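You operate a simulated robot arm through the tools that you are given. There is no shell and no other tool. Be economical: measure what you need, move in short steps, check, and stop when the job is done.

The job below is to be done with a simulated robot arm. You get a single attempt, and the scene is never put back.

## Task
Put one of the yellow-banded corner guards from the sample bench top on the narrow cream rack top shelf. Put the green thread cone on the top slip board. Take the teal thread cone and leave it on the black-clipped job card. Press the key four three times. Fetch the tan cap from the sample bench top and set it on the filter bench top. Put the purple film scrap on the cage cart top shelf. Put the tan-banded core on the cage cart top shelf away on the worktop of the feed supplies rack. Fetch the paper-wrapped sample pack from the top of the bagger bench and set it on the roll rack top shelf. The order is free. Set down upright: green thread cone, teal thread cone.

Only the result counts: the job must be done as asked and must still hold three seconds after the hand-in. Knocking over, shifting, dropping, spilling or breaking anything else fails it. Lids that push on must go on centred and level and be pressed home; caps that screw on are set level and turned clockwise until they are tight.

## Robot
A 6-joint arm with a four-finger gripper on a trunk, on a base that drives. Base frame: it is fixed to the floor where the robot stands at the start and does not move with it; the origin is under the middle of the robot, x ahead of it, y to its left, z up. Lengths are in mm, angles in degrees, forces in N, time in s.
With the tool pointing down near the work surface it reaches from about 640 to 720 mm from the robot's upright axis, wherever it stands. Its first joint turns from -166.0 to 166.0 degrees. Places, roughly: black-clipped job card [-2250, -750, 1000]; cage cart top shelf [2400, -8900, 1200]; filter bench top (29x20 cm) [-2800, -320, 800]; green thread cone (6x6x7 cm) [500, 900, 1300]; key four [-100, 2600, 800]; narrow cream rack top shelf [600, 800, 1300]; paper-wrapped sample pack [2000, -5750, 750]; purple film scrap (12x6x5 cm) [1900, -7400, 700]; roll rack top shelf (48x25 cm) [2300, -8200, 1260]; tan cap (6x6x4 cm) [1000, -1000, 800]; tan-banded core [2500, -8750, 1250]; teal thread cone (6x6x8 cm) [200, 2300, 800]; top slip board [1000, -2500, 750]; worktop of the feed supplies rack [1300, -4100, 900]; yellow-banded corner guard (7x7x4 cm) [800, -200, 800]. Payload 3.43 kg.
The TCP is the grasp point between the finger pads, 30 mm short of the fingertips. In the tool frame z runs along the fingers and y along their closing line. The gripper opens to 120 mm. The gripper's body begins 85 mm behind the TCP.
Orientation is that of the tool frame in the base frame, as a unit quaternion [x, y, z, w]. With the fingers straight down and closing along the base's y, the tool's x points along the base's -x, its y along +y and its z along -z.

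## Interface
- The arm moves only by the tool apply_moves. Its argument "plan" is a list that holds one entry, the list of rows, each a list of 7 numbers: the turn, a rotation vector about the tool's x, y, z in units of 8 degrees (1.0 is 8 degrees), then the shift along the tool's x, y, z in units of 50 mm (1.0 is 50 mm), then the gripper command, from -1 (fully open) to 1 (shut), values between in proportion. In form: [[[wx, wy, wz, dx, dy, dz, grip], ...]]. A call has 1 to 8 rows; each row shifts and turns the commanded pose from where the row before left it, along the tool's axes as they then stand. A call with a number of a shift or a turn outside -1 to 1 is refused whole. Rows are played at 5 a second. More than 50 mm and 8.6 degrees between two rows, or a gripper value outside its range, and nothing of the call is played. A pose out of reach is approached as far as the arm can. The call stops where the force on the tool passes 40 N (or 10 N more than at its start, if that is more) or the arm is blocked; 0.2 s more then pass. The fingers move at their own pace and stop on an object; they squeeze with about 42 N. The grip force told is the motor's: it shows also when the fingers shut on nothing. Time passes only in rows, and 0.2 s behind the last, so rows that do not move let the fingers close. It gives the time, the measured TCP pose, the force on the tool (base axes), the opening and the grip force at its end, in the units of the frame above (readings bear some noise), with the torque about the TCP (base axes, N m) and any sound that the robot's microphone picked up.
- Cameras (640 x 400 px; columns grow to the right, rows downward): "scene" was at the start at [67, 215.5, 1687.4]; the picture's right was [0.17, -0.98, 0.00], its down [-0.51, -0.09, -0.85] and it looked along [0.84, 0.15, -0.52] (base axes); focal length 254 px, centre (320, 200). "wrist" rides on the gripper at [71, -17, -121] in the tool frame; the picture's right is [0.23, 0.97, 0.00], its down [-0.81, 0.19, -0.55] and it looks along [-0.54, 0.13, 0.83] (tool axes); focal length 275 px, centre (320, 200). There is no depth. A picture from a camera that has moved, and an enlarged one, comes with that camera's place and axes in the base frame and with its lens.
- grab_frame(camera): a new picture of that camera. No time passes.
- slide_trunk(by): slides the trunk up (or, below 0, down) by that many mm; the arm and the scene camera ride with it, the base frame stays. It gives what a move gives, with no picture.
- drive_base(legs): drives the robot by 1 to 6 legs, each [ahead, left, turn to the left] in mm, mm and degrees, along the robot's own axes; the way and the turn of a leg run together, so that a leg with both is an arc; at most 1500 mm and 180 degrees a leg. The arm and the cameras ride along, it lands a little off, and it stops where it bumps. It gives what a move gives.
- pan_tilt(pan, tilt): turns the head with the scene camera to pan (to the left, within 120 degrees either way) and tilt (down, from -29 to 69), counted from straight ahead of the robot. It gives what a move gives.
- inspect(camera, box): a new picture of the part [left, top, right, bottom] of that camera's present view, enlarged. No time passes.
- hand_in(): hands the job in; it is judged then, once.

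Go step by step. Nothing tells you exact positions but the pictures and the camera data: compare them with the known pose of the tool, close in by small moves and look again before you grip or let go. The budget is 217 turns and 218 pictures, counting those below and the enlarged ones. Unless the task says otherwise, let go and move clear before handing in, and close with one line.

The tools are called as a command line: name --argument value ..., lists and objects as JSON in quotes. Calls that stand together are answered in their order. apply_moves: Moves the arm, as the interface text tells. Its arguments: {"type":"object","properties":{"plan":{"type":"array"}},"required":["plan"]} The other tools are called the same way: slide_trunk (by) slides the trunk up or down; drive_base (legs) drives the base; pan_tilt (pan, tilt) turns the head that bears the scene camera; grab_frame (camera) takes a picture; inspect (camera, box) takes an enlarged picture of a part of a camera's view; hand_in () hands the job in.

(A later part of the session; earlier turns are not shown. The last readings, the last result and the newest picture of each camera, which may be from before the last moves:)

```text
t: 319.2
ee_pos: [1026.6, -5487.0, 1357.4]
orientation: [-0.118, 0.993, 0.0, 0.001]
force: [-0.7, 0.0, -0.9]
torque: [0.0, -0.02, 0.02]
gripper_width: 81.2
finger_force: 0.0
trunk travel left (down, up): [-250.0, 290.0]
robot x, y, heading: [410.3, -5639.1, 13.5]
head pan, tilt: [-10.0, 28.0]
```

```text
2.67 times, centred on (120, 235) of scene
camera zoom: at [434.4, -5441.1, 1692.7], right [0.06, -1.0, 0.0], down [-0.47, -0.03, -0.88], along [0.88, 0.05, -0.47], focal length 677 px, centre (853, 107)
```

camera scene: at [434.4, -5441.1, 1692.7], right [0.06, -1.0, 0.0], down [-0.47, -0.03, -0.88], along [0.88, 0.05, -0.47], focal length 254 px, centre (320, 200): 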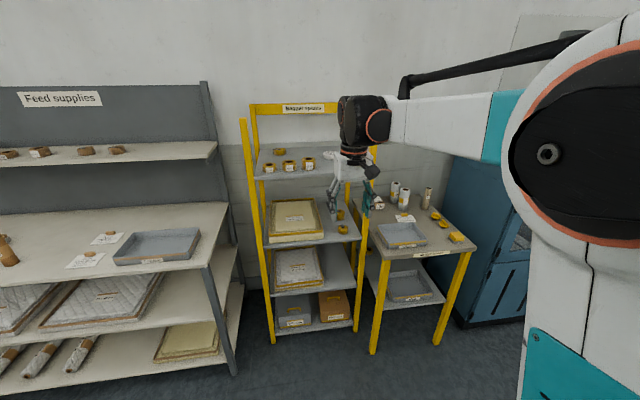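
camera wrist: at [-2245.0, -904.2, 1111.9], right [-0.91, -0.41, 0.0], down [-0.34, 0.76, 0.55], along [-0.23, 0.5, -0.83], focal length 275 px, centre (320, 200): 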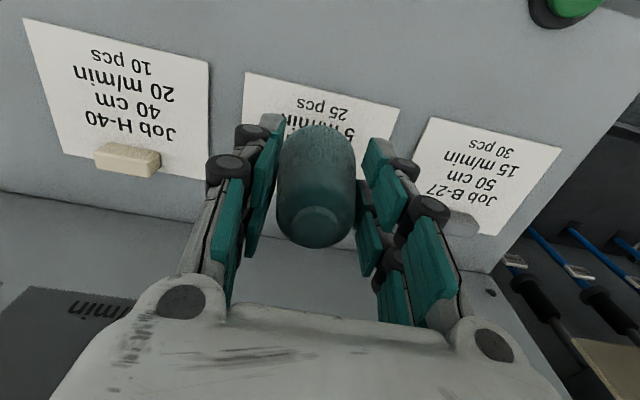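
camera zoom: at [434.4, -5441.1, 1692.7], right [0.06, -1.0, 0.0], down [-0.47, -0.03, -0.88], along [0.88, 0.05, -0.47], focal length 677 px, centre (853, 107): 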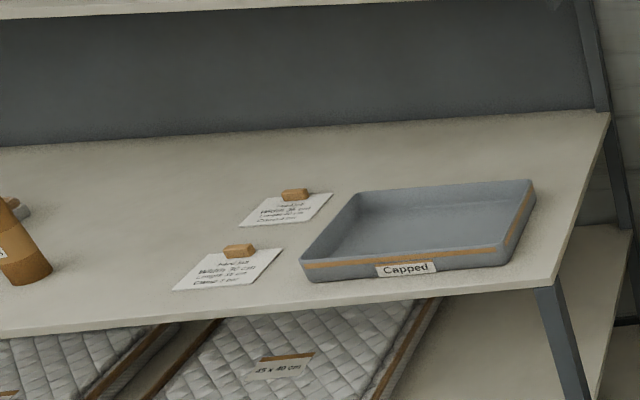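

The paper pack is at the back-left of the bagger bench, about 2.0–2.1 m in x — a deep reach. I drive closer for a better look.

drive_base --legs '[[0, -533, 0], [540, 0, 0]]'

pan_tilt --pan 0 --tilt 45

grab_frame --camera "scene"

grab_frame --camera "wrist"

```text
t: 325.0
ee_pos: [1690.1, -5874.9, 1357.1]
orientation: [-0.114, 0.994, -0.001, 0.0]
force: [0.6, -0.4, 0.7]
torque: [-0.04, -0.02, -0.01]
gripper_width: 81.0
finger_force: 0.0
trunk travel left (down, up): [-250.0, 290.0]
robot x, y, heading: [1070.3, -6013.0, 12.9]
head pan, tilt: [-10.0, 28.0]
```

```text
t: 325.8
ee_pos: [1690.5, -5874.7, 1357.7]
orientation: [-0.114, 0.994, 0.0, 0.001]
force: [-0.2, -0.1, 0.4]
torque: [0.0, 0.03, 0.0]
gripper_width: 81.2
finger_force: 0.0
trunk travel left (down, up): [-250.0, 290.0]
robot x, y, heading: [1071.7, -6015.5, 12.7]
head pan, tilt: [0.0, 45.0]
```

```text
83 pictures are left
camera scene: at [1086.6, -5807.9, 1667.0], right [0.22, -0.98, 0.0], down [-0.69, -0.15, -0.71], along [0.69, 0.15, -0.71], focal length 254 px, centre (320, 200)
```

scene: 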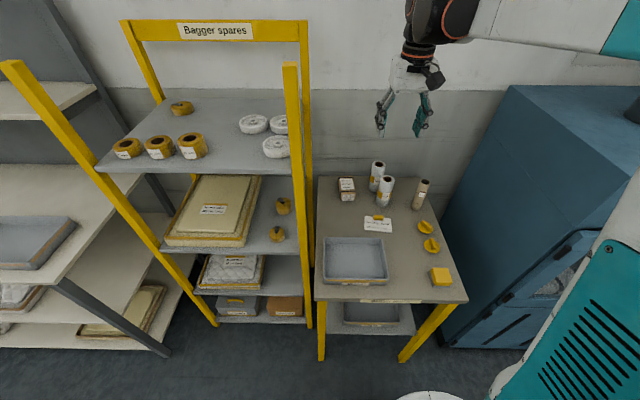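

```text
82 pictures are left
camera wrist: at [1624.1, -5907.7, 1477.5], right [-0.44, 0.9, 0.0], down [0.75, 0.37, 0.55], along [0.5, 0.24, -0.83], focal length 275 px, centre (320, 200)
```

wrist: 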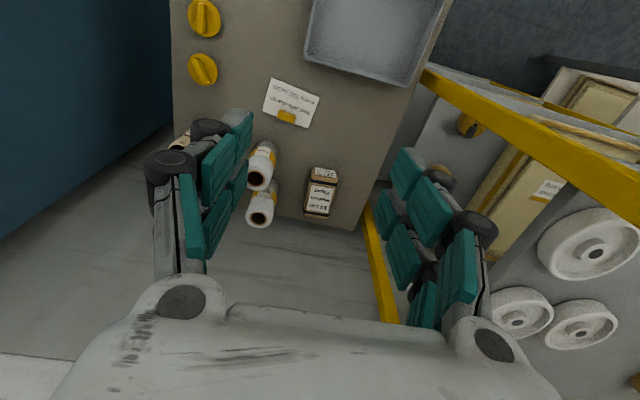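

inspect --camera "wrist" --box '[270, 140, 380, 240]'

inspect --camera "scene" --box '[310, 150, 410, 220]'

```text
4.00 times, centred on (325, 190) of wrist
camera zoom: at [1624.1, -5907.7, 1477.5], right [-0.44, 0.9, 0.0], down [0.75, 0.37, 0.55], along [0.5, 0.24, -0.83], focal length 1101 px, centre (300, 240)
```

zoom: 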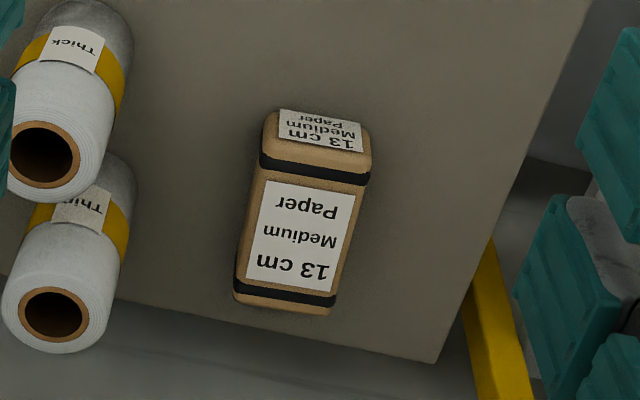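

```text
5.71 times, centred on (360, 185) of scene
camera zoom: at [1086.6, -5807.9, 1667.0], right [0.22, -0.98, 0.0], down [-0.69, -0.15, -0.71], along [0.69, 0.15, -0.71], focal length 1452 px, centre (91, 286)
```

zoom: 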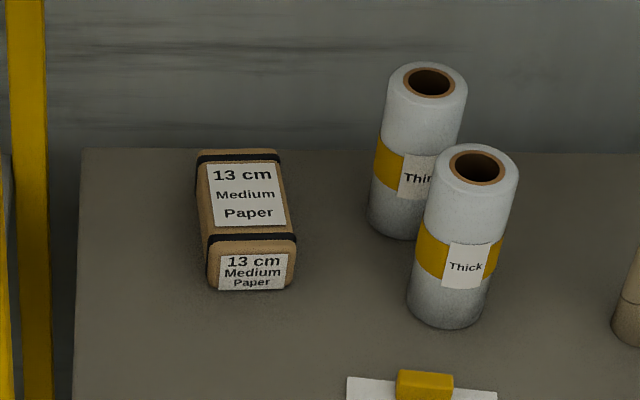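

Bench top is z≈820 and the pack (about 130×68×60) is centred near (1975,-5737), axis 16°. A tool-down reach of ~712 mm from close to the bench works if I grip slightly nearer than centre. Driving in.

drive_base --legs '[[0, 71, 0], [195, 0, 0]]'

apply_moves --plan '[[[0, 0, -0.35, 0, 0, 0.9, -0.6], [0, 0, 0, 0, 0, 1, -0.6], [0, 0, 0, 0, 0, 1, -0.6], [0, 0, 0, 0, 0, 1, -0.6], [0, 0, 0, 0, 0, 1, -0.6]]]'

grab_frame --camera "wrist"

grab_frame --camera "scene"

```text
t: 328.0
ee_pos: [1845.7, -5768.7, 1359.8]
orientation: [-0.117, 0.993, 0.001, 0.003]
force: [-1.0, 0.4, 0.9]
torque: [0.02, -0.07, -0.01]
gripper_width: 81.1
finger_force: 0.0
trunk travel left (down, up): [-250.0, 290.0]
robot x, y, heading: [1230.7, -5916.6, 13.1]
head pan, tilt: [0.0, 45.0]
```

```text
t: 329.2
ee_pos: [1847.5, -5769.2, 1110.9]
orientation: [-0.14, 0.99, -0.001, 0.0]
force: [-0.6, -0.1, 0.5]
torque: [-0.03, -0.02, 0.04]
gripper_width: 95.7
finger_force: 0.0
trunk travel left (down, up): [-250.0, 290.0]
robot x, y, heading: [1233.4, -5912.9, 13.1]
head pan, tilt: [0.0, 45.0]
```

```text
79 pictures are left
camera wrist: at [1783.8, -5804.7, 1230.8], right [-0.49, 0.87, 0.0], down [0.72, 0.41, 0.55], along [0.48, 0.27, -0.83], focal length 275 px, centre (320, 200)
```

wrist: 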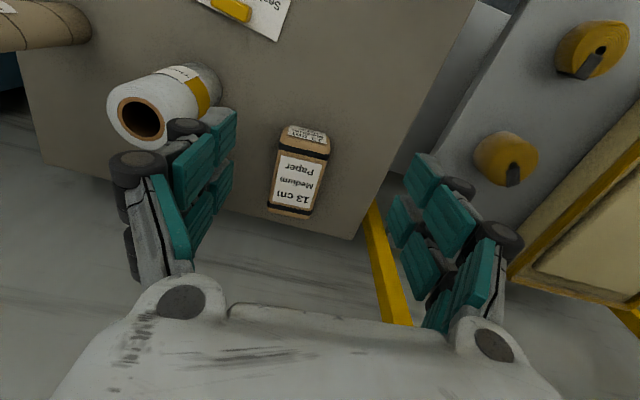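

```text
78 pictures are left
camera scene: at [1243.7, -5704.7, 1666.9], right [0.23, -0.97, 0.0], down [-0.69, -0.16, -0.71], along [0.69, 0.16, -0.71], focal length 254 px, centre (320, 200)
```

scene: 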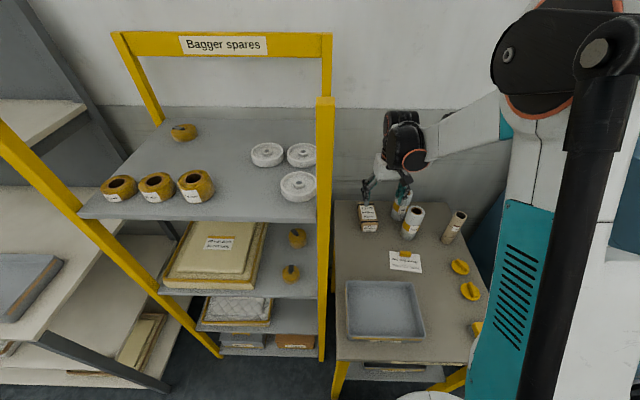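

drive_base --legs '[[22, 0, 0]]'

```text
t: 329.9
ee_pos: [1846.7, -5768.1, 1110.2]
orientation: [-0.142, 0.99, -0.001, 0.001]
force: [-0.5, 0.0, 0.0]
torque: [0.01, 0.02, 0.01]
gripper_width: 96.1
finger_force: 0.0
trunk travel left (down, up): [-250.0, 290.0]
robot x, y, heading: [1230.3, -5912.8, 13.1]
head pan, tilt: [0.0, 45.0]
stopped in leg 1: the robot was blocked; the commanded pose is now the measured one
```

The base touches the bench leg, so I lower the trunk instead: the arm then works relatively higher and reaches farther.

slide_trunk --by -150

apply_moves --plan '[[[0, 0, 0, -0.95, 0.1, 0, -0.6], [0, 0, 0, -0.85, 0.1, 0, -0.6], [0, 0, 0, 0, 0, 0, -0.6]]]'

grab_frame --camera "wrist"

grab_frame --camera "scene"

```text
t: 331.7
ee_pos: [1847.4, -5768.0, 960.9]
orientation: [-0.141, 0.99, 0.0, 0.001]
force: [-0.2, -1.4, -0.1]
torque: [-0.02, 0.01, -0.02]
gripper_width: 96.0
finger_force: 0.0
trunk travel left (down, up): [-100.0, 440.0]
robot x, y, heading: [1226.2, -5913.4, 13.0]
head pan, tilt: [0.0, 45.0]
```

```text
t: 332.5
ee_pos: [1932.1, -5731.2, 960.2]
orientation: [-0.142, 0.99, -0.001, 0.001]
force: [0.3, -0.1, 0.3]
torque: [0.01, 0.06, 0.0]
gripper_width: 96.2
finger_force: 0.2
trunk travel left (down, up): [-100.0, 440.0]
robot x, y, heading: [1234.0, -5915.7, 13.0]
head pan, tilt: [0.0, 45.0]
```

```text
77 pictures are left
camera wrist: at [1868.5, -5768.1, 1081.7], right [-0.49, 0.87, 0.0], down [0.72, 0.41, 0.55], along [0.48, 0.27, -0.83], focal length 275 px, centre (320, 200)
```

wrist: 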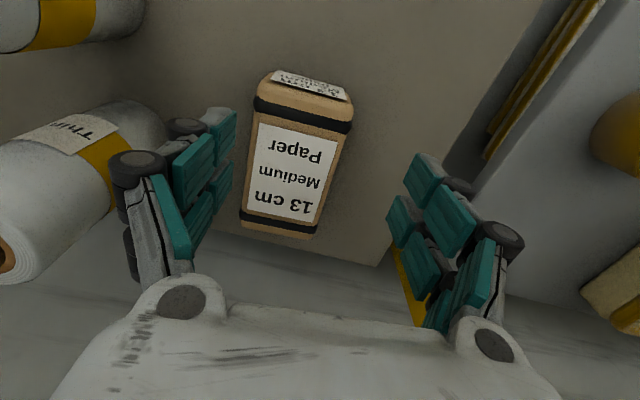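

```text
76 pictures are left
camera scene: at [1243.7, -5705.1, 1517.0], right [0.23, -0.97, 0.0], down [-0.69, -0.16, -0.71], along [0.69, 0.16, -0.71], focal length 254 px, centre (320, 200)
```

scene: 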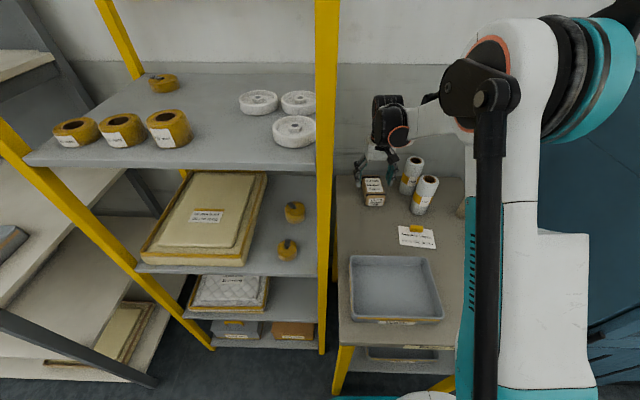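

apply_moves --plan '[[[0, 0, 0, -0.2, -0.24, 0, -0.6], [0, 0, 0, -0.2, 0, 0.4, -0.6], [0, 0, 0, 0, 0, 0.4, -0.6]]]'

grab_frame --camera "wrist"

```text
t: 333.3
ee_pos: [1957.4, -5740.0, 922.1]
orientation: [-0.142, 0.99, -0.001, 0.001]
force: [0.5, 0.2, -0.2]
torque: [0.0, 0.01, 0.01]
gripper_width: 96.2
finger_force: 0.0
trunk travel left (down, up): [-100.0, 440.0]
robot x, y, heading: [1231.8, -5914.2, 12.8]
head pan, tilt: [0.0, 45.0]
```

```text
75 pictures are left
camera wrist: at [1892.6, -5775.2, 1042.5], right [-0.49, 0.87, 0.0], down [0.72, 0.41, 0.55], along [0.48, 0.27, -0.83], focal length 275 px, centre (320, 200)
```

wrist: 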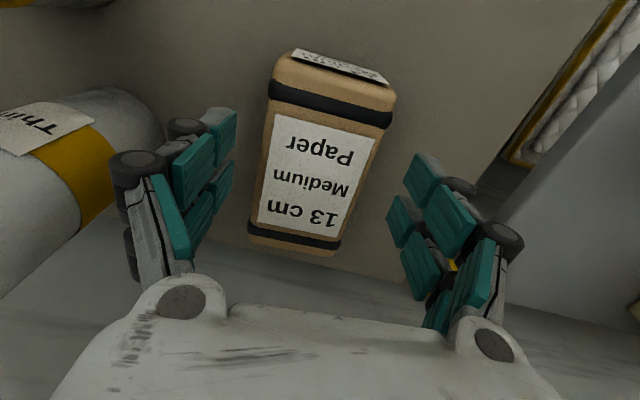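

Centred on the pack. Descend and grip.

apply_moves --plan '[[[0, 0, 0, 0, 0, 0.5, -0.45], [0, 0, 0, 0, 0, 0.5, -0.45], [0, 0, 0, 0, 0, 0.25, -0.45], [0, 0, 0, 0, 0, 0, 1], [0, 0, 0, 0, 0, 0, 1], [0, 0, 0, 0, 0, 0, 1]]]'

apply_moves --plan '[[[0, 0, 0, 0, 0, -0.5, 1], [0, 0, 0, 0, 0, -1, 1], [0, 0, 0, 0, 0, -1, 1], [0, 0, 0, 0.3, 0, -0.9, 1], [0, 0, 0, 0.3, 0, -0.9, 1], [0, 0, 0, 0.3, 0, -0.9, 1], [0, 0, 0, 0.3, 0, -0.9, 1]]]'

grab_frame --camera "scene"

grab_frame --camera "wrist"

```text
t: 334.0
ee_pos: [1953.6, -5737.2, 875.1]
orientation: [-0.143, 0.99, 0.001, 0.006]
force: [9.4, 12.0, 77.7]
torque: [0.22, 1.61, -0.72]
gripper_width: 77.9
finger_force: 43.7
trunk travel left (down, up): [-100.0, 440.0]
robot x, y, heading: [1230.2, -5913.2, 13.2]
head pan, tilt: [0.0, 45.0]
stopped in row 3: the force on the tool passed its limit at 57 N (the readings are from after the stop); the commanded pose is now the measured one
```

```text
t: 335.6
ee_pos: [1897.3, -5758.9, 1173.1]
orientation: [-0.142, 0.99, 0.0, 0.003]
force: [0.4, 0.8, -0.9]
torque: [-0.02, 0.04, -0.01]
gripper_width: 69.4
finger_force: 42.1
trunk travel left (down, up): [-100.0, 440.0]
robot x, y, heading: [1228.4, -5913.3, 12.9]
head pan, tilt: [0.0, 45.0]
```

```text
74 pictures are left
camera scene: at [1243.0, -5705.4, 1517.0], right [0.23, -0.97, 0.0], down [-0.69, -0.16, -0.71], along [0.69, 0.16, -0.71], focal length 254 px, centre (320, 200)
```

scene: 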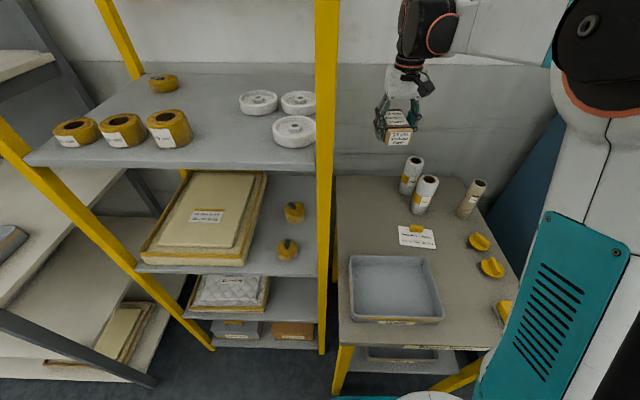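

```text
73 pictures are left
camera wrist: at [1832.4, -5795.4, 1293.0], right [-0.49, 0.87, 0.0], down [0.72, 0.41, 0.56], along [0.49, 0.27, -0.83], focal length 275 px, centre (320, 200)
```

wrist: 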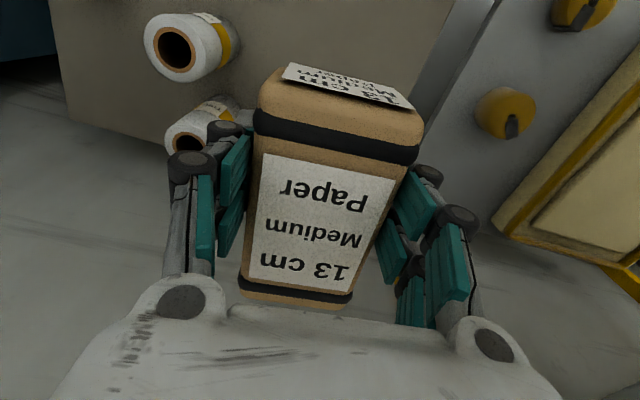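

The fingertips touched the bench, but the pack is now held (69 mm) and lifted. I back away, raise the trunk, and continue south.

drive_base --legs '[[-620, 0, 0]]'

slide_trunk --by 270

drive_base --legs '[[0, -1300, 0]]'

pan_tilt --pan -45 --tilt 25

grab_frame --camera "scene"

```text
t: 339.1
ee_pos: [1286.5, -5900.3, 1172.0]
orientation: [-0.142, 0.99, -0.001, 0.003]
force: [0.0, -0.8, -0.5]
torque: [-0.01, 0.03, -0.01]
gripper_width: 69.1
finger_force: 41.6
trunk travel left (down, up): [-100.0, 440.0]
robot x, y, heading: [625.9, -6055.1, 13.4]
head pan, tilt: [0.0, 45.0]
```

```text
t: 341.9
ee_pos: [1287.3, -5900.8, 1441.7]
orientation: [-0.143, 0.99, 0.0, 0.003]
force: [0.2, -0.3, -0.8]
torque: [0.02, -0.04, -0.01]
gripper_width: 68.9
finger_force: 42.5
trunk travel left (down, up): [-370.0, 170.0]
robot x, y, heading: [622.5, -6057.0, 13.2]
head pan, tilt: [0.0, 45.0]
```

```text
t: 348.5
ee_pos: [1579.3, -7200.9, 1442.7]
orientation: [-0.133, 0.991, -0.001, 0.003]
force: [-0.3, -0.5, -0.8]
torque: [0.02, 0.02, -0.04]
gripper_width: 69.3
finger_force: 42.1
trunk travel left (down, up): [-370.0, 170.0]
robot x, y, heading: [908.4, -7344.0, 12.1]
head pan, tilt: [0.0, 45.0]
```

```text
t: 349.6
ee_pos: [1578.4, -7200.4, 1441.0]
orientation: [-0.132, 0.991, -0.001, 0.002]
force: [0.2, -0.7, -0.4]
torque: [-0.03, 0.01, 0.0]
gripper_width: 69.2
finger_force: 41.9
trunk travel left (down, up): [-370.0, 170.0]
robot x, y, heading: [908.8, -7342.6, 12.0]
head pan, tilt: [-45.0, 25.0]
```

```text
72 pictures are left
camera scene: at [923.6, -7201.8, 1817.5], right [-0.54, -0.84, 0.0], down [-0.36, 0.23, -0.91], along [0.76, -0.49, -0.42], focal length 254 px, centre (320, 200)
```

scene: 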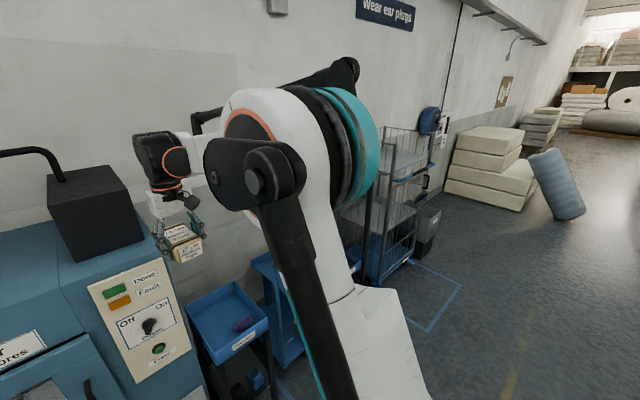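

I see the purple scrap in a blue tray trolley and the cage cart beyond. I continue south to view the roll rack.

drive_base --legs '[[-100, -750, 0]]'

pan_tilt --pan 0 --tilt 35

grab_frame --camera "scene"

```text
t: 353.7
ee_pos: [1639.6, -7954.0, 1442.3]
orientation: [-0.138, 0.99, 0.001, 0.002]
force: [-0.1, -0.4, -0.6]
torque: [0.05, 0.02, 0.01]
gripper_width: 69.4
finger_force: 42.0
trunk travel left (down, up): [-370.0, 170.0]
robot x, y, heading: [972.0, -8101.0, 12.5]
head pan, tilt: [-45.0, 25.0]
```

```text
t: 354.8
ee_pos: [1639.9, -7954.6, 1441.4]
orientation: [-0.137, 0.991, 0.0, 0.002]
force: [0.3, -0.5, 0.5]
torque: [0.01, 0.01, -0.01]
gripper_width: 69.4
finger_force: 42.2
trunk travel left (down, up): [-370.0, 170.0]
robot x, y, heading: [972.0, -8103.3, 12.5]
head pan, tilt: [0.0, 35.0]
```

```text
71 pictures are left
camera scene: at [993.2, -7893.9, 1801.8], right [0.22, -0.98, 0.0], down [-0.56, -0.13, -0.82], along [0.8, 0.18, -0.57], focal length 254 px, centre (320, 200)
```

scene: 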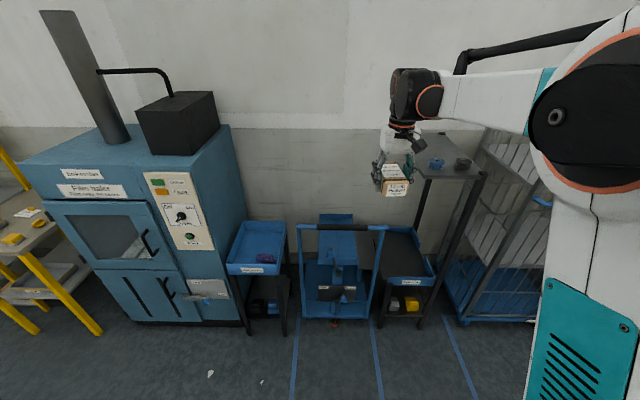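

inspect --camera "scene" --box '[370, 110, 560, 240]'

```text
3.08 times, centred on (465, 175) of scene
camera zoom: at [993.2, -7893.9, 1801.8], right [0.22, -0.98, 0.0], down [-0.56, -0.13, -0.82], along [0.8, 0.18, -0.57], focal length 782 px, centre (-126, 277)
```

zoom: 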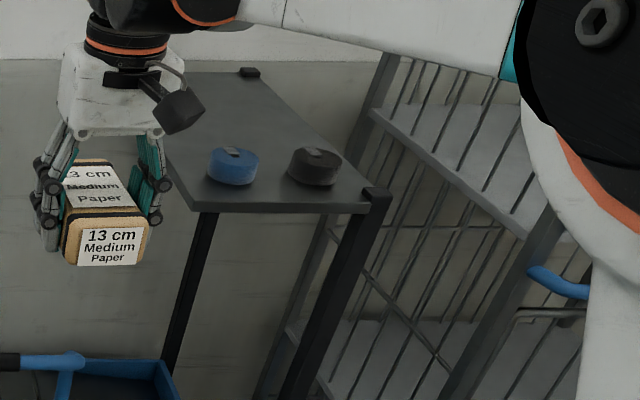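

The roll rack top shelf spans about (2002..2563), with two cores at its front. I'll set the pack behind them, near (2305,-8207).

drive_base --legs '[[0, -389, 0], [585, 0, 0]]'

grab_frame --camera "scene"

grab_frame --camera "wrist"

```text
t: 360.4
ee_pos: [2322.1, -8238.5, 1441.9]
orientation: [-0.127, 0.992, -0.001, 0.003]
force: [0.3, 0.4, -0.5]
torque: [-0.02, 0.01, 0.01]
gripper_width: 69.0
finger_force: 41.8
trunk travel left (down, up): [-370.0, 170.0]
robot x, y, heading: [1650.3, -8374.5, 11.7]
head pan, tilt: [0.0, 35.0]
```

```text
69 pictures are left
camera scene: at [1677.0, -8165.0, 1801.7], right [0.2, -0.98, 0.0], down [-0.56, -0.11, -0.82], along [0.8, 0.16, -0.57], focal length 254 px, centre (320, 200)
```

scene: 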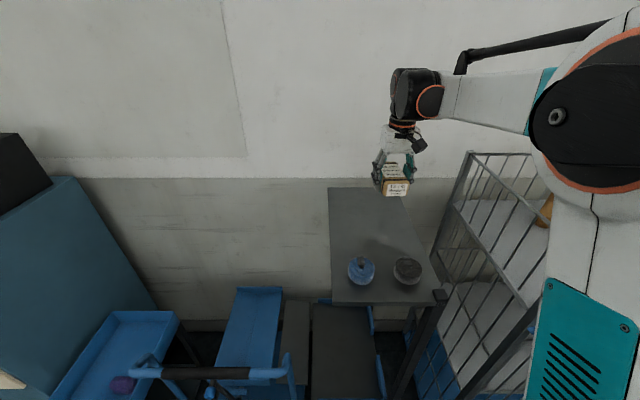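

```text
68 pictures are left
camera wrist: at [2256.9, -8273.7, 1562.0], right [-0.47, 0.88, 0.0], down [0.73, 0.39, 0.56], along [0.49, 0.26, -0.83], focal length 275 px, centre (320, 200)
```

wrist: 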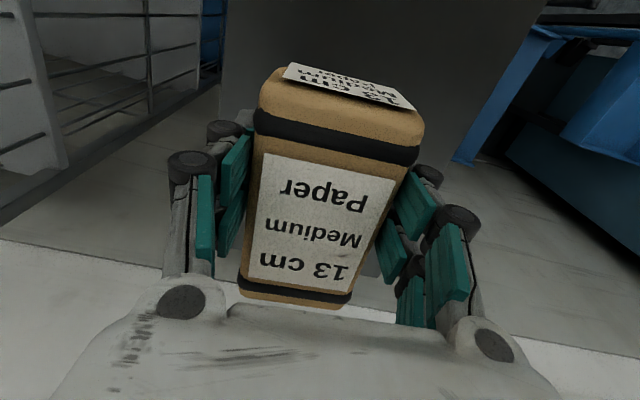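

apply_moves --plan '[[[0, 0, 0.3, -0.2, 0.8, 0, 1], [0, 0, 0, 0, 0, 0.9, 1], [0, 0, 0, 0, 0, 0.7, 1]]]'

inspect --camera "scene" --box '[310, 130, 460, 310]'

grab_frame --camera "wrist"

```text
t: 361.1
ee_pos: [2321.5, -8196.0, 1364.7]
orientation: [-0.107, 0.994, -0.001, 0.003]
force: [-0.5, 0.4, -1.3]
torque: [-0.03, 0.04, -0.02]
gripper_width: 69.1
finger_force: 41.6
trunk travel left (down, up): [-370.0, 170.0]
robot x, y, heading: [1651.0, -8373.5, 11.7]
head pan, tilt: [0.0, 35.0]
```

```text
2.22 times, centred on (385, 220) of scene
camera zoom: at [1676.8, -8164.0, 1801.6], right [0.2, -0.98, 0.0], down [-0.56, -0.11, -0.82], along [0.8, 0.16, -0.57], focal length 564 px, centre (176, 156)
```

zoom: 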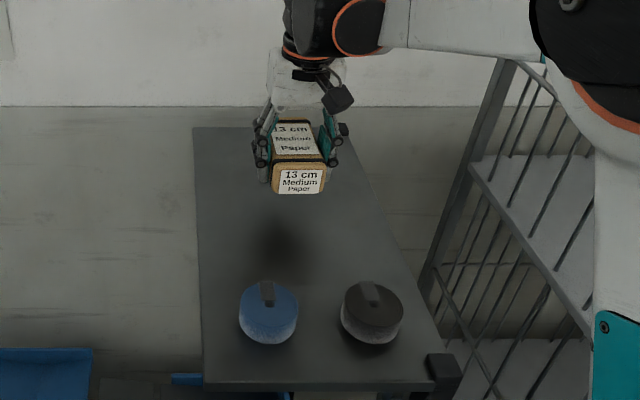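

```text
66 pictures are left
camera wrist: at [2254.6, -8227.6, 1483.4], right [-0.43, 0.9, 0.0], down [0.75, 0.36, 0.56], along [0.5, 0.24, -0.83], focal length 275 px, centre (320, 200)
```

wrist: 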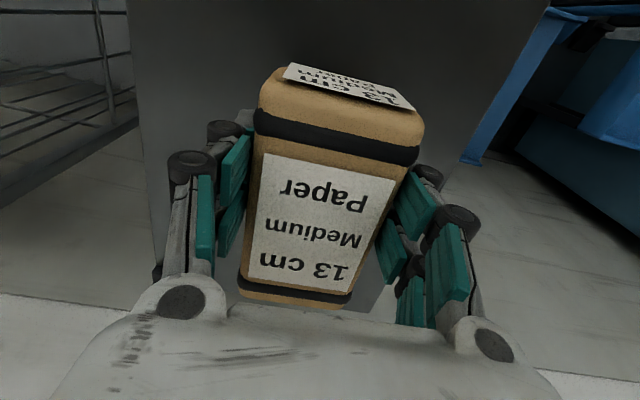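

apply_moves --plan '[[[0, 0, 0, 0, 0, 0.4, 1], [0, 0, 0, 0, 0, 0.4, 1], [0, 0, 0, 0, 0, 0.1, 1]]]'

inspect --camera "scene" --box '[340, 150, 440, 230]'

```text
t: 361.9
ee_pos: [2321.3, -8197.8, 1317.0]
orientation: [-0.107, 0.994, -0.001, 0.003]
force: [0.4, -0.3, -1.0]
torque: [-0.02, 0.04, -0.01]
gripper_width: 69.3
finger_force: 42.3
trunk travel left (down, up): [-370.0, 170.0]
robot x, y, heading: [1650.0, -8375.3, 11.1]
head pan, tilt: [0.0, 35.0]
```

```text
5.00 times, centred on (390, 190) of scene
camera zoom: at [1676.4, -8165.0, 1801.7], right [0.2, -0.98, 0.0], down [-0.56, -0.11, -0.82], along [0.8, 0.16, -0.57], focal length 1270 px, centre (-30, 250)
```

zoom: 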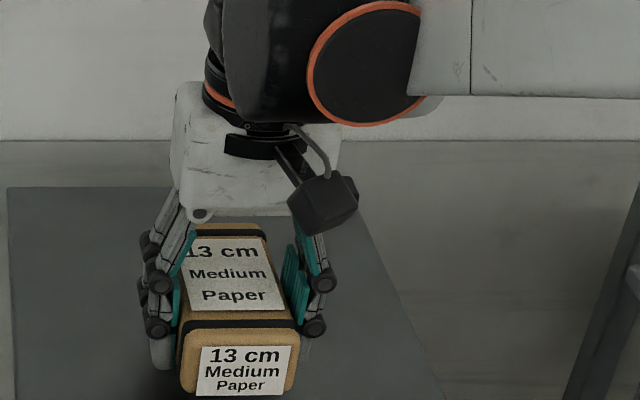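

apply_moves --plan '[[[0, 0, 0, 0, 0, 0.16, 1], [0, 0, 0, 0, 0, 0.08, 1], [0, 0, 0, 0, 0, 0, 1]]]'

apply_moves --plan '[[[0, 0, 0, 0, 0, 0.08, 1], [0, 0, 0, 0, 0, 0.08, 1], [0, 0, 0, 0, 0, 0, 1]]]'

inspect --camera "scene" --box '[330, 160, 450, 270]'

```text
t: 362.8
ee_pos: [2322.4, -8198.4, 1306.4]
orientation: [-0.106, 0.994, -0.001, 0.003]
force: [-0.5, -0.4, 0.3]
torque: [0.01, 0.03, 0.01]
gripper_width: 69.1
finger_force: 42.4
trunk travel left (down, up): [-370.0, 170.0]
robot x, y, heading: [1653.5, -8378.2, 11.5]
head pan, tilt: [0.0, 35.0]
```

```text
t: 363.6
ee_pos: [2321.7, -8198.9, 1298.1]
orientation: [-0.105, 0.994, -0.001, 0.003]
force: [-0.2, 0.3, -1.4]
torque: [-0.05, 0.03, -0.02]
gripper_width: 69.3
finger_force: 42.2
trunk travel left (down, up): [-370.0, 170.0]
robot x, y, heading: [1653.9, -8375.1, 11.5]
head pan, tilt: [0.0, 35.0]
```

```text
3.64 times, centred on (390, 215) of scene
camera zoom: at [1676.1, -8165.1, 1801.8], right [0.2, -0.98, 0.0], down [-0.56, -0.11, -0.82], along [0.8, 0.16, -0.57], focal length 924 px, centre (66, 146)
```

zoom: 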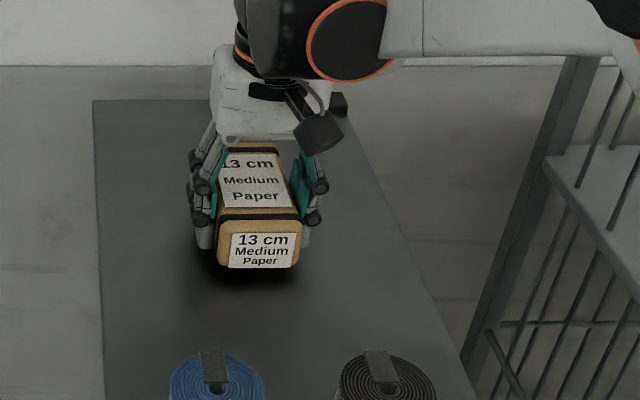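

apply_moves --plan '[[[0, 0, 0, 0, 0, 0.08, 1], [0, 0, 0, 0, 0, 0.08, 1], [0, 0, 0, 0, 0, 0, 1]]]'

apply_moves --plan '[[[0, 0, 0, 0, 0, 0.06, 1], [0, 0, 0, 0, 0, 0.06, 1], [0, 0, 0, 0, 0, 0, 1]]]'

apply_moves --plan '[[[0, 0, 0, 0, 0, 0.06, 1], [0, 0, 0, 0, 0, 0, 1]]]'

inspect --camera "scene" --box '[330, 160, 450, 270]'

```text
t: 364.4
ee_pos: [2321.9, -8198.2, 1290.8]
orientation: [-0.106, 0.994, 0.0, 0.003]
force: [0.4, 0.2, -0.4]
torque: [-0.01, -0.02, -0.05]
gripper_width: 69.1
finger_force: 41.9
trunk travel left (down, up): [-370.0, 170.0]
robot x, y, heading: [1650.3, -8376.2, 11.4]
head pan, tilt: [0.0, 35.0]
```

```text
t: 365.0
ee_pos: [2321.1, -8197.9, 1287.5]
orientation: [-0.106, 0.994, 0.0, 0.004]
force: [-1.4, 0.8, 17.2]
torque: [-0.01, 0.72, 0.0]
gripper_width: 69.2
finger_force: 42.5
trunk travel left (down, up): [-370.0, 170.0]
robot x, y, heading: [1647.9, -8374.8, 11.3]
head pan, tilt: [0.0, 35.0]
stopped in row 3: the force on the tool passed its limit at 44 N (the readings are from after the stop); the commanded pose is now the measured one
```

```text
t: 365.4
ee_pos: [2321.8, -8198.4, 1288.4]
orientation: [-0.105, 0.994, 0.001, 0.004]
force: [-4.4, -0.9, 20.2]
torque: [-0.01, 0.85, 0.0]
gripper_width: 69.1
finger_force: 41.8
trunk travel left (down, up): [-370.0, 170.0]
robot x, y, heading: [1648.0, -8373.7, 11.3]
head pan, tilt: [0.0, 35.0]
stopped in row 1: the force on the tool passed its limit at 47 N (the readings are from after the stop); the commanded pose is now the measured one
```

```text
3.64 times, centred on (390, 215) of scene
camera zoom: at [1673.3, -8165.7, 1801.9], right [0.2, -0.98, 0.0], down [-0.56, -0.11, -0.82], along [0.8, 0.16, -0.57], focal length 924 px, centre (66, 146)
```

zoom: 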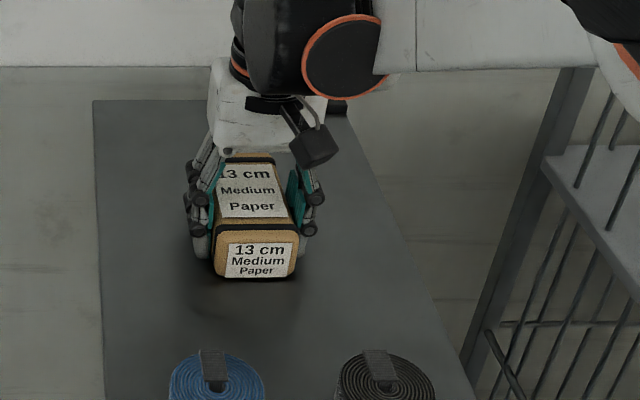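

Contact at the shelf. Release gently and lift.

apply_moves --plan '[[[0, 0, 0, 0, 0, 0, -0.45], [0, 0, 0, 0, 0, 0, -0.45], [0, 0, 0, 0, 0, -0.5, -0.45], [0, 0, 0, 0, 0, -1, -0.45], [0, 0, 0, 0, 0, -1, -0.45], [0, 0, 0, 0, 0, -1, -0.45]]]'

inspect --camera "scene" --box '[320, 150, 560, 310]'

```text
t: 366.8
ee_pos: [2321.2, -8198.1, 1460.4]
orientation: [-0.106, 0.994, 0.0, 0.004]
force: [-1.4, 0.1, -0.7]
torque: [-0.01, -0.02, -0.03]
gripper_width: 87.0
finger_force: 0.1
trunk travel left (down, up): [-370.0, 170.0]
robot x, y, heading: [1650.7, -8371.7, 11.4]
head pan, tilt: [0.0, 35.0]
```

```text
2.50 times, centred on (440, 230) of scene
camera zoom: at [1675.2, -8165.3, 1801.8], right [0.2, -0.98, 0.0], down [-0.56, -0.11, -0.82], along [0.8, 0.16, -0.57], focal length 635 px, centre (20, 125)
```

zoom: 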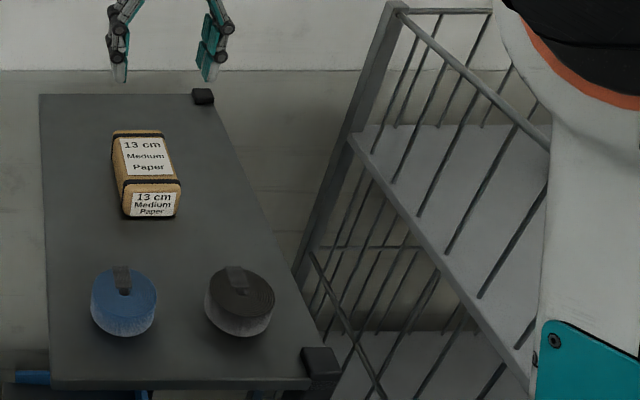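

The pack rests on the roll rack. Now to the purple film scrap: back off, drive left, and lower the trunk.

drive_base --legs '[[-450, 0, 1], [0, 911, 0], [150, 0, 0]]'

slide_trunk --by -220

pan_tilt --pan 0 --tilt 45

grab_frame --camera "scene"

grab_frame --camera "wrist"

```text
t: 374.8
ee_pos: [1836.3, -7357.4, 1458.5]
orientation: [-0.12, 0.993, 0.001, 0.003]
force: [0.1, -0.2, -0.8]
torque: [0.0, 0.06, -0.02]
gripper_width: 86.8
finger_force: 0.1
trunk travel left (down, up): [-370.0, 170.0]
robot x, y, heading: [1167.7, -7552.4, 13.0]
head pan, tilt: [0.0, 35.0]
```

```text
t: 377.2
ee_pos: [1831.9, -7358.0, 1240.0]
orientation: [-0.12, 0.993, 0.0, 0.005]
force: [-0.2, 0.0, -0.3]
torque: [-0.03, 0.01, 0.0]
gripper_width: 87.0
finger_force: 0.1
trunk travel left (down, up): [-150.0, 390.0]
robot x, y, heading: [1164.5, -7549.7, 12.9]
head pan, tilt: [0.0, 35.0]
```

```text
t: 377.9
ee_pos: [1831.7, -7358.7, 1239.3]
orientation: [-0.12, 0.993, 0.001, 0.004]
force: [-0.2, 0.0, 0.7]
torque: [0.01, 0.01, 0.0]
gripper_width: 86.9
finger_force: 0.1
trunk travel left (down, up): [-150.0, 390.0]
robot x, y, heading: [1163.2, -7557.3, 12.8]
head pan, tilt: [0.0, 45.0]
```

```text
61 pictures are left
camera scene: at [1178.4, -7344.4, 1567.0], right [0.23, -0.97, 0.0], down [-0.69, -0.16, -0.71], along [0.69, 0.16, -0.71], focal length 254 px, centre (320, 200)
```

scene: 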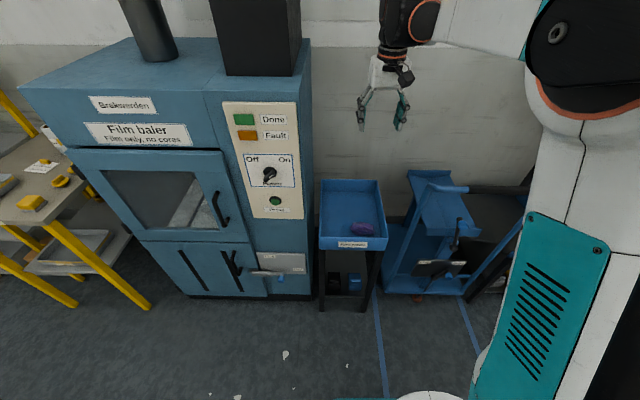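

```text
60 pictures are left
camera wrist: at [1766.1, -7391.6, 1359.4], right [-0.46, 0.89, 0.0], down [0.74, 0.38, 0.56], along [0.5, 0.25, -0.83], focal length 275 px, centre (320, 200)
```

wrist: 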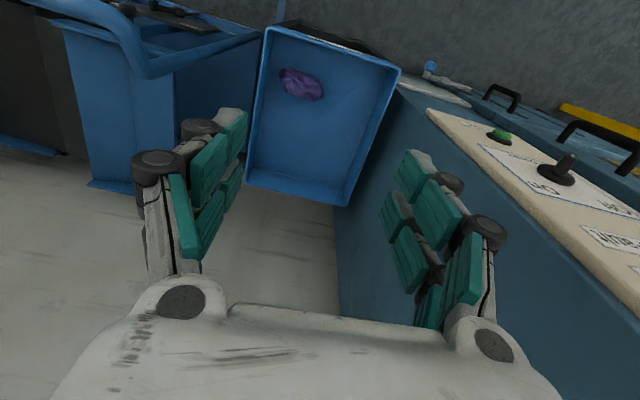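

inspect --camera "wrist" --box '[240, 20, 410, 140]'

inspect --camera "scene" --box '[310, 180, 400, 260]'

```text
3.33 times, centred on (325, 80) of wrist
camera zoom: at [1766.1, -7391.6, 1359.4], right [-0.46, 0.89, 0.0], down [0.74, 0.38, 0.56], along [0.5, 0.25, -0.83], focal length 918 px, centre (303, 600)
```

zoom: 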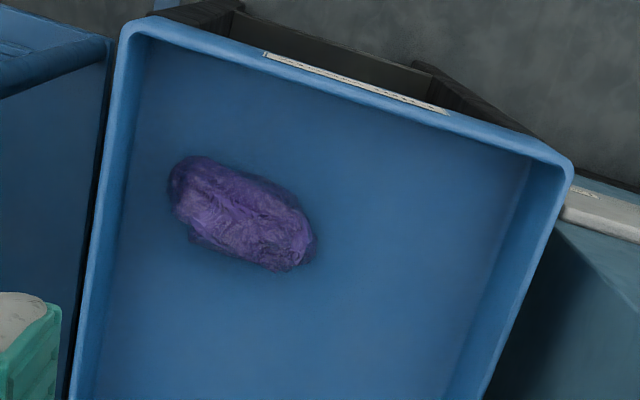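

```text
5.00 times, centred on (355, 220) of scene
camera zoom: at [1178.4, -7344.4, 1567.0], right [0.23, -0.97, 0.0], down [-0.69, -0.16, -0.71], along [0.69, 0.16, -0.71], focal length 1270 px, centre (145, 100)
```

zoom: 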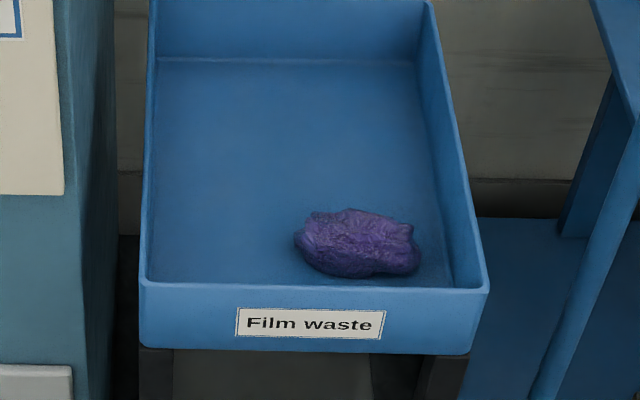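

Film lies along y, centred near (1904,-7370). I move 80 mm closer, turn the gripper so it closes along x, and lower.

drive_base --legs '[[80, 0, 0]]'

apply_moves --plan '[[[0, 0, -1, 0, 0, 0, -0.35], [0, 0, -1, 0, 0, 0, -0.35], [0, 0, -1, 0, 0, 0, -0.35], [0, 0, -1, 0, 0, 0, -0.35], [0, 0, -1, 0, 0, 0, -0.35], [0, 0, -1, 0, 0, 0, -0.35], [0, 0, -1, 0, 0, 0, -0.35], [0, 0, -1, 0, 0, 0, -0.35]]]'

apply_moves --plan '[[[0, 0, -0.9, 0, 0, 0, -0.35], [0, 0, -0.6, 0, 0, 0.6, -0.35], [0, 0, 0, 0.55, 0.12, 0.8, -0.35], [0, 0, 0, 0, 0, 1, -0.35], [0, 0, 0, 0, 0, 1, -0.35], [0, 0, 0, 0, 0, 1, -0.35], [0, 0, 0, 0, 0, 1, -0.35], [0, 0, 0, 0, 0, 1, -0.35]]]'

grab_frame --camera "wrist"

inspect --camera "scene" --box '[280, 150, 420, 270]'

```text
t: 378.9
ee_pos: [1912.3, -7338.0, 1239.0]
orientation: [-0.12, 0.993, 0.0, 0.004]
force: [0.9, 0.1, -0.6]
torque: [0.01, 0.03, -0.01]
gripper_width: 87.0
finger_force: 0.0
trunk travel left (down, up): [-150.0, 390.0]
robot x, y, heading: [1241.8, -7533.0, 13.2]
head pan, tilt: [0.0, 45.0]
```

```text
t: 380.7
ee_pos: [1911.8, -7338.0, 1240.9]
orientation: [-0.63, 0.777, -0.002, 0.004]
force: [-0.7, 0.2, 0.1]
torque: [0.02, -0.03, -0.02]
gripper_width: 80.9
finger_force: 0.0
trunk travel left (down, up): [-150.0, 390.0]
robot x, y, heading: [1244.1, -7533.5, 12.9]
head pan, tilt: [0.0, 45.0]
```

```text
t: 382.5
ee_pos: [1904.5, -7367.2, 916.4]
orientation: [-0.707, 0.707, -0.002, 0.003]
force: [0.1, 0.2, -0.4]
torque: [-0.01, 0.0, 0.01]
gripper_width: 80.9
finger_force: 0.1
trunk travel left (down, up): [-150.0, 390.0]
robot x, y, heading: [1245.7, -7535.4, 12.9]
head pan, tilt: [0.0, 45.0]
```

```text
57 pictures are left
camera wrist: at [1920.4, -7438.2, 1037.1], right [-0.97, -0.23, -0.01], down [-0.2, 0.81, 0.55], along [-0.12, 0.54, -0.83], focal length 275 px, centre (320, 200)
```

wrist: 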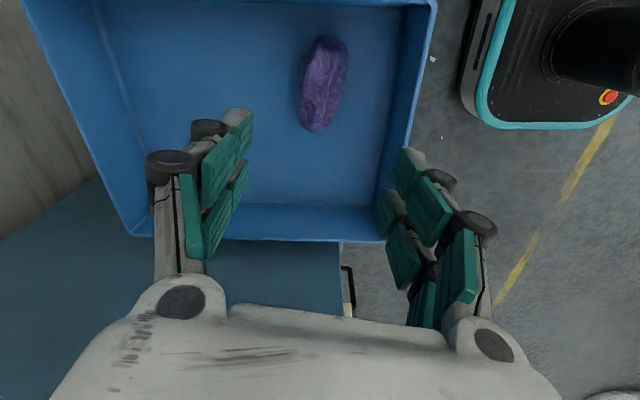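

```text
3.33 times, centred on (350, 210) of scene
camera zoom: at [1256.9, -7326.0, 1566.9], right [0.23, -0.97, 0.0], down [-0.69, -0.16, -0.71], along [0.69, 0.16, -0.71], focal length 847 px, centre (220, 167)
```

zoom: 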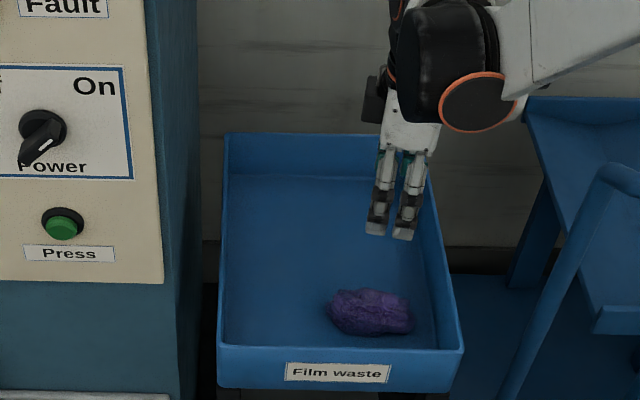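

apply_moves --plan '[[[0, 0, 0, 0.12, 0.05, 0.9, -0.35], [0, 0, 0, 0, 0, 0.9, -0.35], [0, 0, 0, 0, 0, 0.9, -0.35], [0, 0, 0, 0, 0, 0.9, -0.35]]]'

grab_frame --camera "wrist"

inspect --camera "scene" --box '[300, 180, 400, 270]'

```text
t: 383.5
ee_pos: [1907.1, -7369.1, 739.3]
orientation: [-0.707, 0.707, -0.003, 0.004]
force: [0.1, 0.4, -0.3]
torque: [0.03, -0.02, -0.01]
gripper_width: 81.0
finger_force: 0.3
trunk travel left (down, up): [-150.0, 390.0]
robot x, y, heading: [1244.0, -7534.5, 13.0]
head pan, tilt: [0.0, 45.0]
```

```text
55 pictures are left
camera wrist: at [1922.9, -7441.9, 860.1], right [-0.97, -0.23, -0.01], down [-0.2, 0.81, 0.55], along [-0.12, 0.54, -0.83], focal length 275 px, centre (320, 200)
```

wrist: 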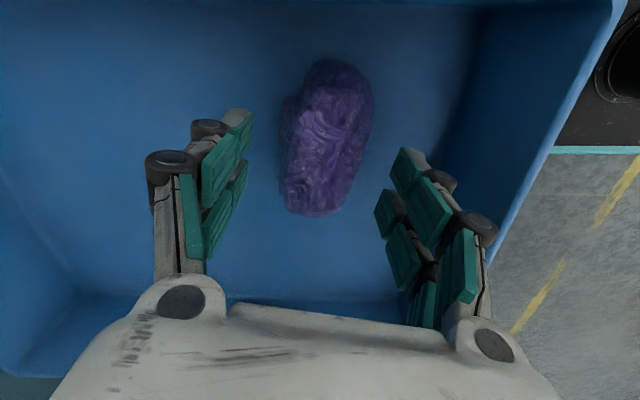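

```text
4.44 times, centred on (350, 225) of scene
camera zoom: at [1256.7, -7326.1, 1566.9], right [0.23, -0.97, 0.0], down [-0.69, -0.16, -0.71], along [0.69, 0.16, -0.71], focal length 1129 px, centre (187, 89)
```

zoom: 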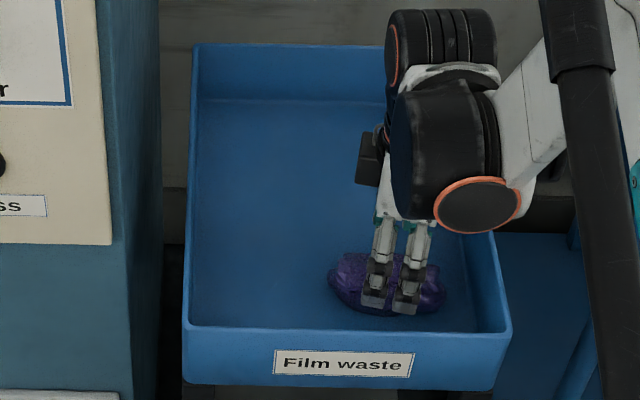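

apply_moves --plan '[[[0, 0, 0, 0, 0, 0.2, -0.35], [0, 0, 0, 0, 0, 0.2, -0.35], [0, 0, 0, 0, 0, 0.15, -0.35], [0, 0, 0, 0, 0, 0, -0.35]]]'

apply_moves --plan '[[[0, 0, 0, 0, 0, 0, 1], [0, 0, 0, 0, 0, 0, 1], [0, 0, 0, 0, 0, 0, 1]]]'

apply_moves --plan '[[[0, 0, 0, 0, 0, -0.5, 1], [0, 0, 0, 0, 0, -1, 1], [0, 0, 0, 0, 0, -1, 1], [0, 0, 0, 0, 0, -1, 1]]]'

grab_frame --camera "wrist"

```text
t: 384.5
ee_pos: [1907.3, -7371.8, 712.1]
orientation: [-0.707, 0.707, -0.002, 0.004]
force: [0.6, 0.9, -0.6]
torque: [0.0, 0.01, 0.0]
gripper_width: 80.9
finger_force: 0.1
trunk travel left (down, up): [-150.0, 390.0]
robot x, y, heading: [1241.7, -7535.7, 13.1]
head pan, tilt: [0.0, 45.0]
```

```text
t: 385.3
ee_pos: [1907.3, -7371.1, 712.0]
orientation: [-0.707, 0.708, -0.003, 0.004]
force: [-0.4, 0.2, 0.4]
torque: [-0.01, -0.02, -0.02]
gripper_width: 53.7
finger_force: 41.5
trunk travel left (down, up): [-150.0, 390.0]
robot x, y, heading: [1243.8, -7535.6, 13.1]
head pan, tilt: [0.0, 45.0]
```

```text
t: 386.3
ee_pos: [1905.7, -7374.5, 888.6]
orientation: [-0.706, 0.708, -0.002, 0.004]
force: [0.5, 0.6, -0.2]
torque: [0.02, 0.04, -0.02]
gripper_width: 53.7
finger_force: 42.6
trunk travel left (down, up): [-150.0, 390.0]
robot x, y, heading: [1241.8, -7535.0, 12.9]
head pan, tilt: [0.0, 45.0]
```

```text
53 pictures are left
camera wrist: at [1921.6, -7446.4, 1007.9], right [-0.97, -0.23, -0.01], down [-0.2, 0.81, 0.55], along [-0.12, 0.54, -0.83], focal length 275 px, centre (320, 200)
```

wrist: 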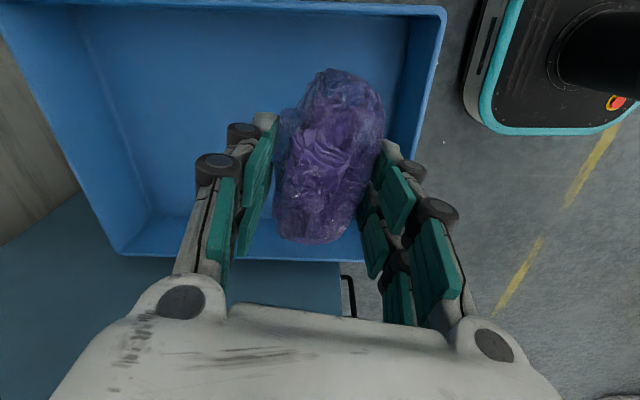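

Film held. Raise the arm and trunk, back off, and go to the cage cart.

apply_moves --plan '[[[0, 0, 0, 0, 0, -1, 1], [0, 0, 0, 0, 0, -1, 1], [0, 0, 0, 0, 0, -1, 1], [0, 0, 0, 0, 0, -1, 1], [0, 0, 0, 0, 0, -1, 1], [0, 0, 0, 0, 0, -1, 1], [0, 0, 0, 0, 0, -1, 1]]]'

slide_trunk --by 240

drive_base --legs '[[-350, 0, 0], [0, -1400, 0]]'

pan_tilt --pan 0 --tilt 35

grab_frame --camera "scene"

```text
t: 387.9
ee_pos: [1903.7, -7373.5, 1235.8]
orientation: [-0.706, 0.708, -0.002, 0.004]
force: [1.1, 0.1, 0.9]
torque: [0.0, -0.02, -0.01]
gripper_width: 53.3
finger_force: 42.4
trunk travel left (down, up): [-150.0, 390.0]
robot x, y, heading: [1243.5, -7531.1, 13.3]
head pan, tilt: [0.0, 45.0]
```

```text
t: 390.4
ee_pos: [1902.9, -7372.6, 1474.2]
orientation: [-0.706, 0.708, -0.002, 0.003]
force: [-0.9, -0.2, -0.5]
torque: [0.04, 0.04, 0.0]
gripper_width: 53.7
finger_force: 42.2
trunk travel left (down, up): [-390.0, 150.0]
robot x, y, heading: [1240.9, -7536.7, 13.1]
head pan, tilt: [0.0, 45.0]
```

```text
t: 399.4
ee_pos: [1913.5, -8824.2, 1475.2]
orientation: [0.719, -0.695, 0.002, -0.005]
force: [-0.8, -0.4, -0.6]
torque: [0.03, -0.01, 0.0]
gripper_width: 53.1
finger_force: 42.6
trunk travel left (down, up): [-390.0, 150.0]
robot x, y, heading: [1261.0, -9009.9, 15.0]
head pan, tilt: [0.0, 45.0]
```

```text
t: 400.2
ee_pos: [1912.3, -8824.5, 1476.1]
orientation: [0.719, -0.695, 0.003, -0.004]
force: [-0.1, 0.1, 0.3]
torque: [-0.01, -0.03, 0.02]
gripper_width: 53.6
finger_force: 42.0
trunk travel left (down, up): [-390.0, 150.0]
robot x, y, heading: [1260.8, -9011.1, 15.0]
head pan, tilt: [0.0, 35.0]
```

```text
52 pictures are left
camera scene: at [1271.2, -8798.1, 1821.7], right [0.26, -0.97, 0.0], down [-0.55, -0.15, -0.82], along [0.79, 0.21, -0.57], focal length 254 px, centre (320, 200)
```

scene: 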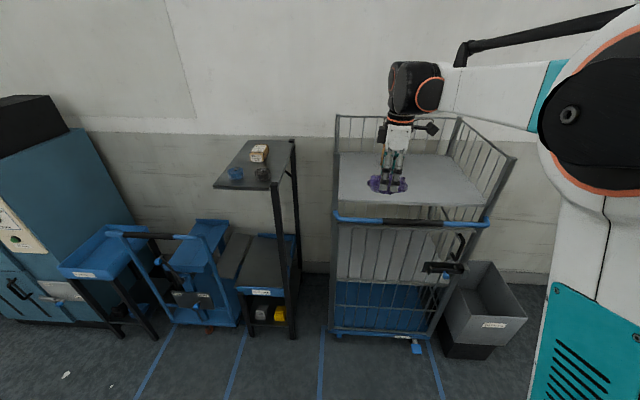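

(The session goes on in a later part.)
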